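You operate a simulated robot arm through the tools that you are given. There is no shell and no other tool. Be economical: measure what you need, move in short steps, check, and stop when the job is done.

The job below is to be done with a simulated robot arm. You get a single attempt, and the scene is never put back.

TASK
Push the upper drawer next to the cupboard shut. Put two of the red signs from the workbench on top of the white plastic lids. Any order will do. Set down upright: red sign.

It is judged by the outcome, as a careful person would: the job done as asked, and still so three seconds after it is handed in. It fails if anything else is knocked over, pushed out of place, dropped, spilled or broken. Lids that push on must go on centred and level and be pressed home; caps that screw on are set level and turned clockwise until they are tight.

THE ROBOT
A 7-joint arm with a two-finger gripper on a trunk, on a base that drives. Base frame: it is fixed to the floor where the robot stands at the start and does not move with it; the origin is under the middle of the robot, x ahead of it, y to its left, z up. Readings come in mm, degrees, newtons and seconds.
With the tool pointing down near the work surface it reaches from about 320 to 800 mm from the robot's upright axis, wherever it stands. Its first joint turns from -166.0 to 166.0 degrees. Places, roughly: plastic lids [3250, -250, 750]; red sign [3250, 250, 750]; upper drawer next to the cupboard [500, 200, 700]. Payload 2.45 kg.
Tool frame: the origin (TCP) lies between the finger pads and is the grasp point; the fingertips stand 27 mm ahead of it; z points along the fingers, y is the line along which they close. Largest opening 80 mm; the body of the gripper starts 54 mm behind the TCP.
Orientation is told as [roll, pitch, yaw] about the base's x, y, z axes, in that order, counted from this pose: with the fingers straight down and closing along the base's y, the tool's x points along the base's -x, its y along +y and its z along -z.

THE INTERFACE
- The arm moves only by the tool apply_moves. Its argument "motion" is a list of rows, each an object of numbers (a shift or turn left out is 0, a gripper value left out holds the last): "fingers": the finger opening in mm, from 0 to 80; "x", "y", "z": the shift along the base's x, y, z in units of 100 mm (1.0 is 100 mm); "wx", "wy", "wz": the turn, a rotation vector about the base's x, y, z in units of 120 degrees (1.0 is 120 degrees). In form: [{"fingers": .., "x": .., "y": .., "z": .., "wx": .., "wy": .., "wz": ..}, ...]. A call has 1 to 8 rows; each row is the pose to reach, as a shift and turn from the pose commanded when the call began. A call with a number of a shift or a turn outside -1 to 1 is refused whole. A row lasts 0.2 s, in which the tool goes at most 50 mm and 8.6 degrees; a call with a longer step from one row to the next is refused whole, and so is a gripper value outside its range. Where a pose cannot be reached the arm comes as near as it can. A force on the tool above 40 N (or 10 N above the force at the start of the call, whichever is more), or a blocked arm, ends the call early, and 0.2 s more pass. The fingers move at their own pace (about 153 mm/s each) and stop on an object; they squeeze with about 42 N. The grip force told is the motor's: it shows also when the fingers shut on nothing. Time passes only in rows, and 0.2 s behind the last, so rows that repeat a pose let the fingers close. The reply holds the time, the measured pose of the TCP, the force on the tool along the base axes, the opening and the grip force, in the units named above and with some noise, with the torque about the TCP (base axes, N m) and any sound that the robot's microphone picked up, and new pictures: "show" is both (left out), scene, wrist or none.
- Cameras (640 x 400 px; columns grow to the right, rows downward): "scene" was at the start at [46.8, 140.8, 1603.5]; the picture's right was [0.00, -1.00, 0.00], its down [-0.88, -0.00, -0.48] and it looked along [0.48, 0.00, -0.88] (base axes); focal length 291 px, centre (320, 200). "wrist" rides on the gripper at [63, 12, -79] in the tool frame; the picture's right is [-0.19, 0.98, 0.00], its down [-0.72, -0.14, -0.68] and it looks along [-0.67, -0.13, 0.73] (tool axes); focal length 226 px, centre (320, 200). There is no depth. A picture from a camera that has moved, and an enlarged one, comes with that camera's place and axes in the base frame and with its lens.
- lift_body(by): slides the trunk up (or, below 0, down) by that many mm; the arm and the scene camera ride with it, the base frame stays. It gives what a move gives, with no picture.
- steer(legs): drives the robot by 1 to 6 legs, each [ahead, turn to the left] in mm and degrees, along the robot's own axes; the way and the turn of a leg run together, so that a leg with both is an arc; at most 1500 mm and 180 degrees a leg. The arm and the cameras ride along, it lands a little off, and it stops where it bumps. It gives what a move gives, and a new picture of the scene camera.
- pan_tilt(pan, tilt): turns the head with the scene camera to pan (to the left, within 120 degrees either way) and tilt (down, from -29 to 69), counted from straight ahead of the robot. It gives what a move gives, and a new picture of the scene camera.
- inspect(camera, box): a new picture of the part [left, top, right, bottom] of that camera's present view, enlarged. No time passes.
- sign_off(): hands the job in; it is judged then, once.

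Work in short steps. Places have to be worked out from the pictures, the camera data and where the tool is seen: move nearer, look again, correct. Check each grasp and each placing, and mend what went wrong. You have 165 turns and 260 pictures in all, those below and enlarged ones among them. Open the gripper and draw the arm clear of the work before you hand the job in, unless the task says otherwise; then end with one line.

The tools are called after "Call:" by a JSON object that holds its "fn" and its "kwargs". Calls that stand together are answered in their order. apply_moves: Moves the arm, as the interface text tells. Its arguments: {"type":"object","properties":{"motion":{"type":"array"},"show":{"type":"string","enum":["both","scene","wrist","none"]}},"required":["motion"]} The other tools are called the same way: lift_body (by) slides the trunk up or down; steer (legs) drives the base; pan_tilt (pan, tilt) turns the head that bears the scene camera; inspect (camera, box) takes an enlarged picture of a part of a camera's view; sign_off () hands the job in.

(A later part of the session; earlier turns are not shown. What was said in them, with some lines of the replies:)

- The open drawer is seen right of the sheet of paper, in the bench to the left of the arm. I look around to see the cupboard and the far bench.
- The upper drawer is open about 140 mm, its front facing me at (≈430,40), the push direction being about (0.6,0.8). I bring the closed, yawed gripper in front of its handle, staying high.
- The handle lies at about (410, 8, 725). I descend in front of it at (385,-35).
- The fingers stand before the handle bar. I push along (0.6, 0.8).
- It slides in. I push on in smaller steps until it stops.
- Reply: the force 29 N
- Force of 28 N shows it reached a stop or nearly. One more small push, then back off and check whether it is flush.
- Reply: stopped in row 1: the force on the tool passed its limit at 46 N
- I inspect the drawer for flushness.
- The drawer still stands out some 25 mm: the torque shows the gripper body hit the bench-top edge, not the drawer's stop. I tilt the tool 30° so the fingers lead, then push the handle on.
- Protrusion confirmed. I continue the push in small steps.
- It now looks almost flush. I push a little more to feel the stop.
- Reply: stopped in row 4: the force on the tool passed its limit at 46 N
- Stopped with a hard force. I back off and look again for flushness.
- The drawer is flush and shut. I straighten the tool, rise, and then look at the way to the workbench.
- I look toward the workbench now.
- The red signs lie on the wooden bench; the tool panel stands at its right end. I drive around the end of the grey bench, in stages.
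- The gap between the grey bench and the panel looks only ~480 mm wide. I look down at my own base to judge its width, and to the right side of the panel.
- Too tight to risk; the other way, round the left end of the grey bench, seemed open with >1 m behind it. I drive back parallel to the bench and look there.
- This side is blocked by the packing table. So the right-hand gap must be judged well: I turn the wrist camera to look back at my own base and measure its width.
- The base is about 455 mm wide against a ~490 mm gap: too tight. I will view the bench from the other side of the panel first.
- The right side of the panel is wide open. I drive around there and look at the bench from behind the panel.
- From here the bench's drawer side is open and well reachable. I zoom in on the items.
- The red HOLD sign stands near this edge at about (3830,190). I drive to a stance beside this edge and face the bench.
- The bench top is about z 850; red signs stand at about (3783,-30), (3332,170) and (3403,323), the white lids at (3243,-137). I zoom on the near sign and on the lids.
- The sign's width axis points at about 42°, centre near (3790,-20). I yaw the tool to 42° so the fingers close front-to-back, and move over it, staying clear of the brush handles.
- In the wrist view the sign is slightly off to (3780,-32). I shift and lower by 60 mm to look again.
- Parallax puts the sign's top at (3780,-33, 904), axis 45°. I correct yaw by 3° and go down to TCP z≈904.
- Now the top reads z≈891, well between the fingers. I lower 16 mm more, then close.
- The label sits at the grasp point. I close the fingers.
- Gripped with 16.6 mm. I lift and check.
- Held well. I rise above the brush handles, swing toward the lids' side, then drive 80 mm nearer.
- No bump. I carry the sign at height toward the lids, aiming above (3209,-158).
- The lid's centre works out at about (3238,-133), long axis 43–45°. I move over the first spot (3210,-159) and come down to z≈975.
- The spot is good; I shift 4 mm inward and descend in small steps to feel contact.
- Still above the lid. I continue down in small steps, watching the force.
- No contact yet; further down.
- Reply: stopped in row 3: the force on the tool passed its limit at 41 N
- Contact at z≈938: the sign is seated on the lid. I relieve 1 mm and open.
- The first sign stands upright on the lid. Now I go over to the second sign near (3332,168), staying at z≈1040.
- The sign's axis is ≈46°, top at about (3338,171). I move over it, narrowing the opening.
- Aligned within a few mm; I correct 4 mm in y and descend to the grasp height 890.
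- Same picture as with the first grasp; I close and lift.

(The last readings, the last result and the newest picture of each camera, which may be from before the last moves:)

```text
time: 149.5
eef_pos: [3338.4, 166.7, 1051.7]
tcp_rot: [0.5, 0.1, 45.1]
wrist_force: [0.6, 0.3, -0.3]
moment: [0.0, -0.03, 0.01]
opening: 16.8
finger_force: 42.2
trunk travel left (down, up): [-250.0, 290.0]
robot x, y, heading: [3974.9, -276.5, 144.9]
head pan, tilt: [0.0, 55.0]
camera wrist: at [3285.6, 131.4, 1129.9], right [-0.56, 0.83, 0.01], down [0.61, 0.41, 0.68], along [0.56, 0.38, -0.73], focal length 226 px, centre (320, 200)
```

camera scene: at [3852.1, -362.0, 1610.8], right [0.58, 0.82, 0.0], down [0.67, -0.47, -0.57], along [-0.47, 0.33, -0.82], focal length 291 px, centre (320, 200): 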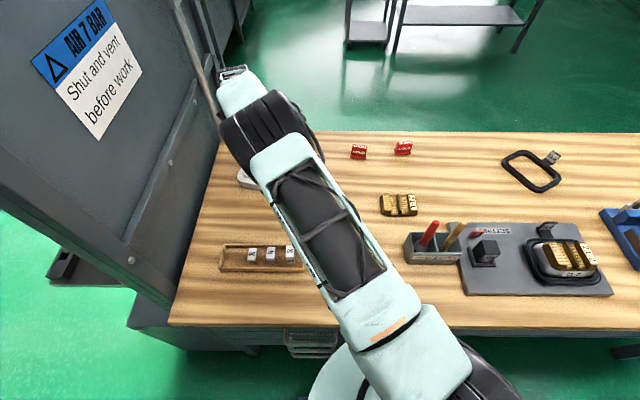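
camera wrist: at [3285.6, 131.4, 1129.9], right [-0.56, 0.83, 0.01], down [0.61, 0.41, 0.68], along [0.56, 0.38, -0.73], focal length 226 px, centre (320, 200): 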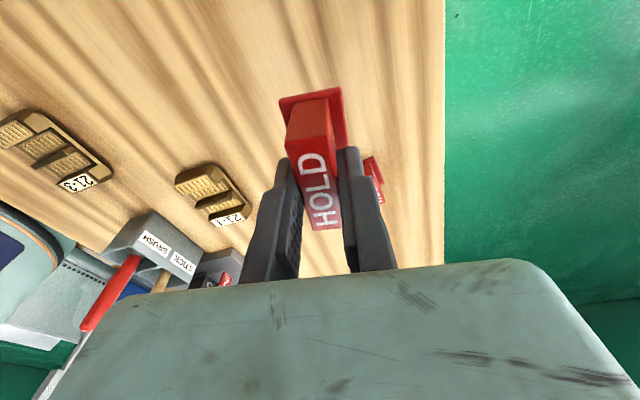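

Held. I carry it to the second spot (3264,-110), beside the first sign.

Call:
{"fn": "apply_moves", "kwargs": {"motion": [{"x": -0.1, "y": -0.35}, {"x": -0.2, "y": -0.7}, {"x": -0.26, "y": -1.0}], "show": "none"}}

Call:
{"fn": "apply_moves", "kwargs": {"motion": [{"x": -0.1, "y": -0.35}, {"x": -0.2, "y": -0.7}, {"x": -0.26, "y": -1.0}], "show": "none"}}

Call:
{"fn": "apply_moves", "kwargs": {"motion": [{"x": -0.12, "y": -0.4}, {"x": -0.22, "y": -0.77}, {"x": -0.22, "y": -0.77, "z": -0.3}], "show": "both"}}

```text
time: 150.3
eef_pos: [3311.4, 68.1, 1053.3]
tcp_rot: [0.5, 0.1, 45.1]
wrist_force: [0.1, -0.3, -0.2]
moment: [-0.01, -0.02, -0.01]
opening: 16.7
finger_force: 42.1
trunk travel left (down, up): [-250.0, 290.0]
robot x, y, heading: [3970.7, -280.8, 144.8]
head pan, tilt: [0.0, 55.0]
```

```text
time: 151.1
eef_pos: [3285.3, -32.3, 1052.9]
tcp_rot: [0.5, 0.1, 45.1]
wrist_force: [-0.3, 0.5, -0.1]
moment: [0.0, 0.0, 0.02]
opening: 16.5
finger_force: 41.7
trunk travel left (down, up): [-250.0, 290.0]
robot x, y, heading: [3976.0, -281.4, 144.8]
head pan, tilt: [0.0, 55.0]
```

```text
time: 151.9
eef_pos: [3264.5, -109.9, 1022.8]
tcp_rot: [0.5, 0.1, 45.0]
wrist_force: [0.5, -0.1, -0.2]
moment: [-0.02, -0.01, -0.03]
opening: 16.6
finger_force: 42.2
trunk travel left (down, up): [-250.0, 290.0]
robot x, y, heading: [3974.7, -277.2, 145.0]
head pan, tilt: [0.0, 55.0]
camera scene: at [3852.1, -361.6, 1610.8], right [0.58, 0.82, 0.0], down [0.67, -0.47, -0.57], along [-0.47, 0.33, -0.82], focal length 291 px, centre (320, 200)
camera wrist: at [3211.7, -145.2, 1100.6], right [-0.56, 0.83, 0.01], down [0.61, 0.41, 0.68], along [0.56, 0.38, -0.73], focal length 226 px, centre (320, 200)
```

scene: 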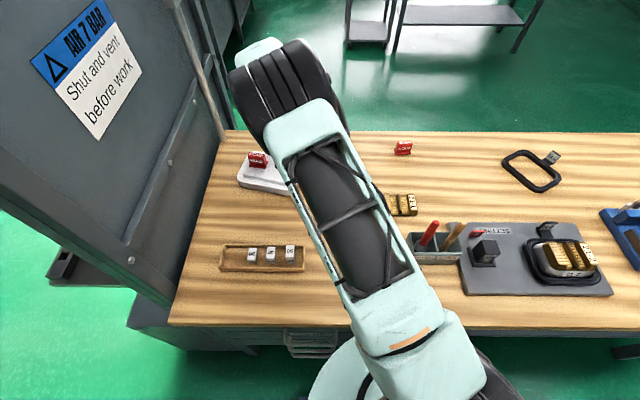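
wrist: 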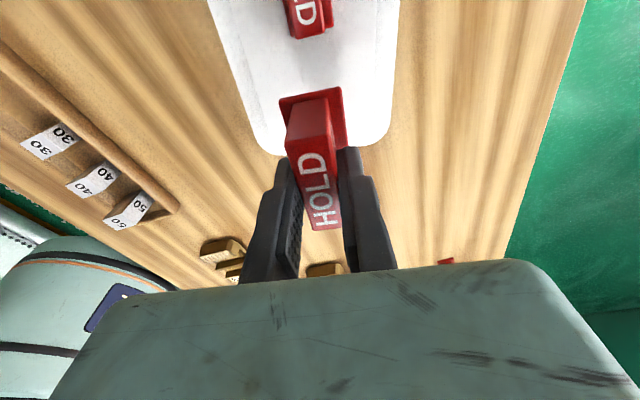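

The spot fits. I descend to 957 and look at the gap.

Call:
{"fn": "apply_moves", "kwargs": {"motion": [{"z": -0.3}, {"z": -0.55}, {"z": -0.67}], "show": "wrist"}}

```text
time: 152.7
eef_pos: [3262.6, -110.4, 956.0]
tcp_rot: [0.6, 0.2, 45.1]
wrist_force: [0.0, 0.0, -1.2]
moment: [0.01, -0.04, 0.01]
opening: 16.8
finger_force: 42.2
trunk travel left (down, up): [-250.0, 290.0]
robot x, y, heading: [3971.3, -279.0, 144.8]
head pan, tilt: [0.0, 55.0]
camera wrist: at [3210.1, -145.3, 1034.2], right [-0.56, 0.83, 0.01], down [0.61, 0.41, 0.68], along [0.56, 0.38, -0.73], focal length 226 px, centre (320, 200)
```

wrist: 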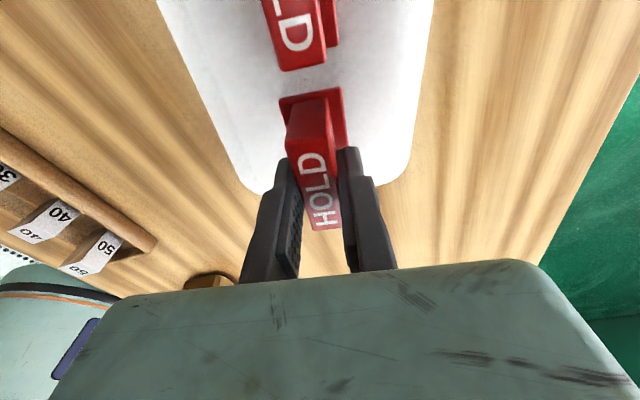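

There is a clear gap to the first sign. I lower to contact in small steps.

Call:
{"fn": "apply_moves", "kwargs": {"motion": [{"z": -0.05}, {"z": -0.1}, {"z": -0.14}], "show": "wrist"}}

Call:
{"fn": "apply_moves", "kwargs": {"motion": [{"z": -0.02}, {"z": -0.04}, {"z": -0.05}], "show": "wrist"}}

```text
time: 153.5
eef_pos: [3262.5, -108.6, 940.9]
tcp_rot: [0.5, 0.1, 45.0]
wrist_force: [-0.5, 0.3, -0.1]
moment: [-0.02, 0.0, 0.0]
opening: 16.7
finger_force: 42.4
trunk travel left (down, up): [-250.0, 290.0]
robot x, y, heading: [3974.8, -276.0, 145.0]
head pan, tilt: [0.0, 55.0]
camera wrist: at [3210.2, -144.3, 1019.8], right [-0.56, 0.83, 0.01], down [0.61, 0.41, 0.68], along [0.56, 0.38, -0.73], focal length 226 px, centre (320, 200)
```

wrist: 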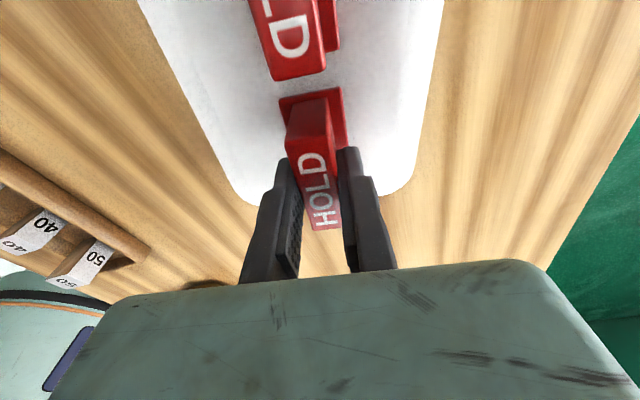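

```text
time: 154.3
eef_pos: [3264.8, -110.3, 937.7]
tcp_rot: [0.6, 0.1, 45.1]
wrist_force: [-0.8, 0.8, 4.5]
moment: [0.04, -0.04, -0.01]
opening: 16.6
finger_force: 42.0
trunk travel left (down, up): [-250.0, 290.0]
robot x, y, heading: [3973.0, -274.3, 145.0]
head pan, tilt: [0.0, 55.0]
camera wrist: at [3210.9, -145.5, 1015.3], right [-0.56, 0.83, 0.01], down [0.61, 0.41, 0.68], along [0.56, 0.38, -0.73], focal length 226 px, centre (320, 200)
```

wrist: 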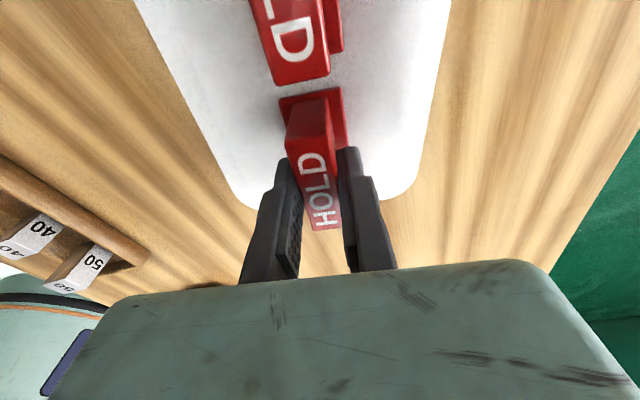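

Light contact (4.5 N): seated. I press 1 mm more, open and withdraw upward.

Call:
{"fn": "apply_moves", "kwargs": {"motion": [{"z": -0.01}, {"z": -0.01, "fingers": 30}, {"z": -0.01, "fingers": 46}, {"z": -0.01, "fingers": 46}], "show": "wrist"}}

Call:
{"fn": "apply_moves", "kwargs": {"motion": [{"z": 0.2}, {"z": 0.6}, {"z": 1}], "show": "none"}}

Call:
{"fn": "apply_moves", "kwargs": {"motion": [{"z": 0.3}, {"z": 0.3, "x": 0.3, "y": 0.2}, {"z": 0.3, "x": 0.6, "y": 0.4}, {"z": 0.3, "x": 0.9, "y": 0.6}], "show": "none"}}

Call:
{"fn": "apply_moves", "kwargs": {"motion": [{"x": 0.4}, {"x": 0.8}, {"x": 1.0}], "show": "none"}}

Call:
{"fn": "apply_moves", "kwargs": {"motion": [{"x": 0.4}, {"x": 0.8}, {"x": 1.0}], "show": "scene"}}

Call:
{"fn": "inspect", "kwargs": {"camera": "scene", "box": [220, 130, 320, 200]}}

```text
time: 155.3
eef_pos: [3263.3, -110.1, 934.5]
tcp_rot: [0.5, 0.0, 45.1]
wrist_force: [0.6, -0.2, -0.5]
moment: [-0.01, 0.01, 0.01]
opening: 46.1
finger_force: 0.1
trunk travel left (down, up): [-250.0, 290.0]
robot x, y, heading: [3977.2, -276.6, 144.9]
head pan, tilt: [0.0, 55.0]
camera wrist: at [3210.8, -145.6, 1013.4], right [-0.56, 0.83, 0.01], down [0.61, 0.41, 0.68], along [0.56, 0.38, -0.73], focal length 226 px, centre (320, 200)
```

wrist: 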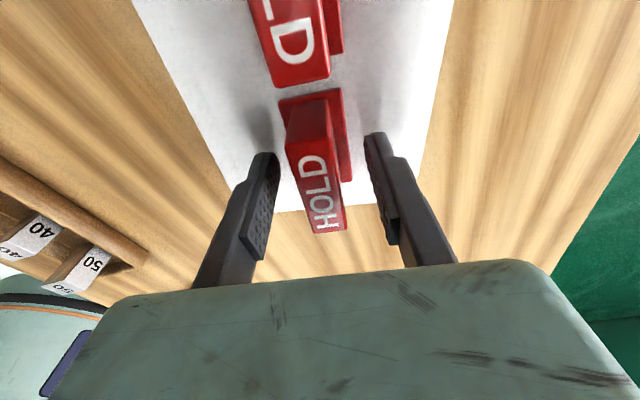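

```text
time: 156.1
eef_pos: [3262.8, -110.1, 1036.6]
tcp_rot: [0.5, 0.1, 45.1]
wrist_force: [-0.1, -0.2, 0.0]
moment: [-0.01, 0.02, 0.03]
opening: 46.0
finger_force: 0.0
trunk travel left (down, up): [-250.0, 290.0]
robot x, y, heading: [3972.9, -276.9, 144.9]
head pan, tilt: [0.0, 55.0]
```

```text
time: 157.1
eef_pos: [3354.9, -48.8, 1063.1]
tcp_rot: [0.6, 0.1, 45.2]
wrist_force: [-0.4, 0.6, 1.0]
moment: [0.03, 0.0, 0.0]
opening: 46.2
finger_force: 0.1
trunk travel left (down, up): [-250.0, 290.0]
robot x, y, heading: [3976.4, -277.2, 145.1]
head pan, tilt: [0.0, 55.0]
```

```text
time: 157.9
eef_pos: [3452.0, -51.6, 1065.5]
tcp_rot: [0.5, 0.1, 45.0]
wrist_force: [0.0, 0.1, 0.1]
moment: [0.0, 0.0, -0.03]
opening: 46.1
finger_force: 0.2
trunk travel left (down, up): [-250.0, 290.0]
robot x, y, heading: [3978.1, -275.3, 145.0]
head pan, tilt: [0.0, 55.0]
```

```text
time: 158.7
eef_pos: [3552.7, -50.2, 1064.3]
tcp_rot: [0.5, 0.1, 45.1]
wrist_force: [0.3, 0.2, 0.6]
moment: [0.01, 0.02, -0.01]
opening: 46.0
finger_force: 0.1
trunk travel left (down, up): [-250.0, 290.0]
robot x, y, heading: [3975.4, -278.1, 145.1]
head pan, tilt: [0.0, 55.0]
camera scene: at [3852.5, -362.1, 1610.9], right [0.58, 0.82, 0.0], down [0.67, -0.47, -0.57], along [-0.47, 0.33, -0.82], focal length 291 px, centre (320, 200)
```

scene: 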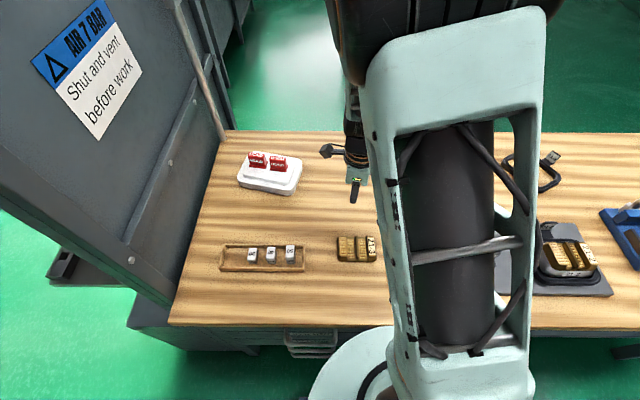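

```text
5.71 times, centred on (270, 165) of scene
camera zoom: at [3852.5, -362.1, 1610.9], right [0.58, 0.82, 0.0], down [0.67, -0.47, -0.57], along [-0.47, 0.33, -0.82], focal length 1662 px, centre (606, 400)
```

zoom: 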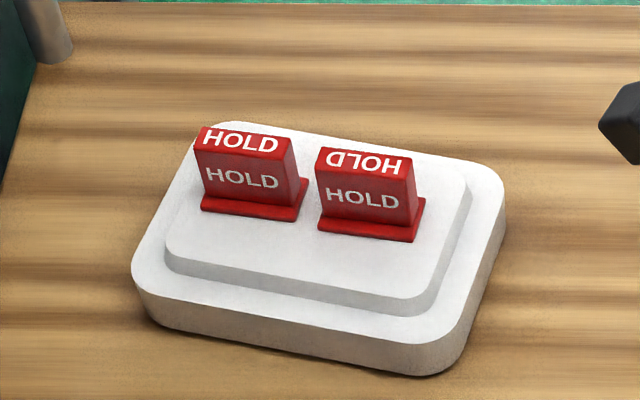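

Both signs stand upright side by side on the lids, the drawer is flush, the gripper is open and the arm is clear of the lids. I hand the job in.

Call:
{"fn": "sign_off", "kwargs": {}}

```text
The job is handed in.
```

The upper drawer is pushed shut, and two red HOLD signs stand upright on the white plastic lids. During the drawer push the gripper body briefly touched the bench edge; nothing appeared to move or fall.
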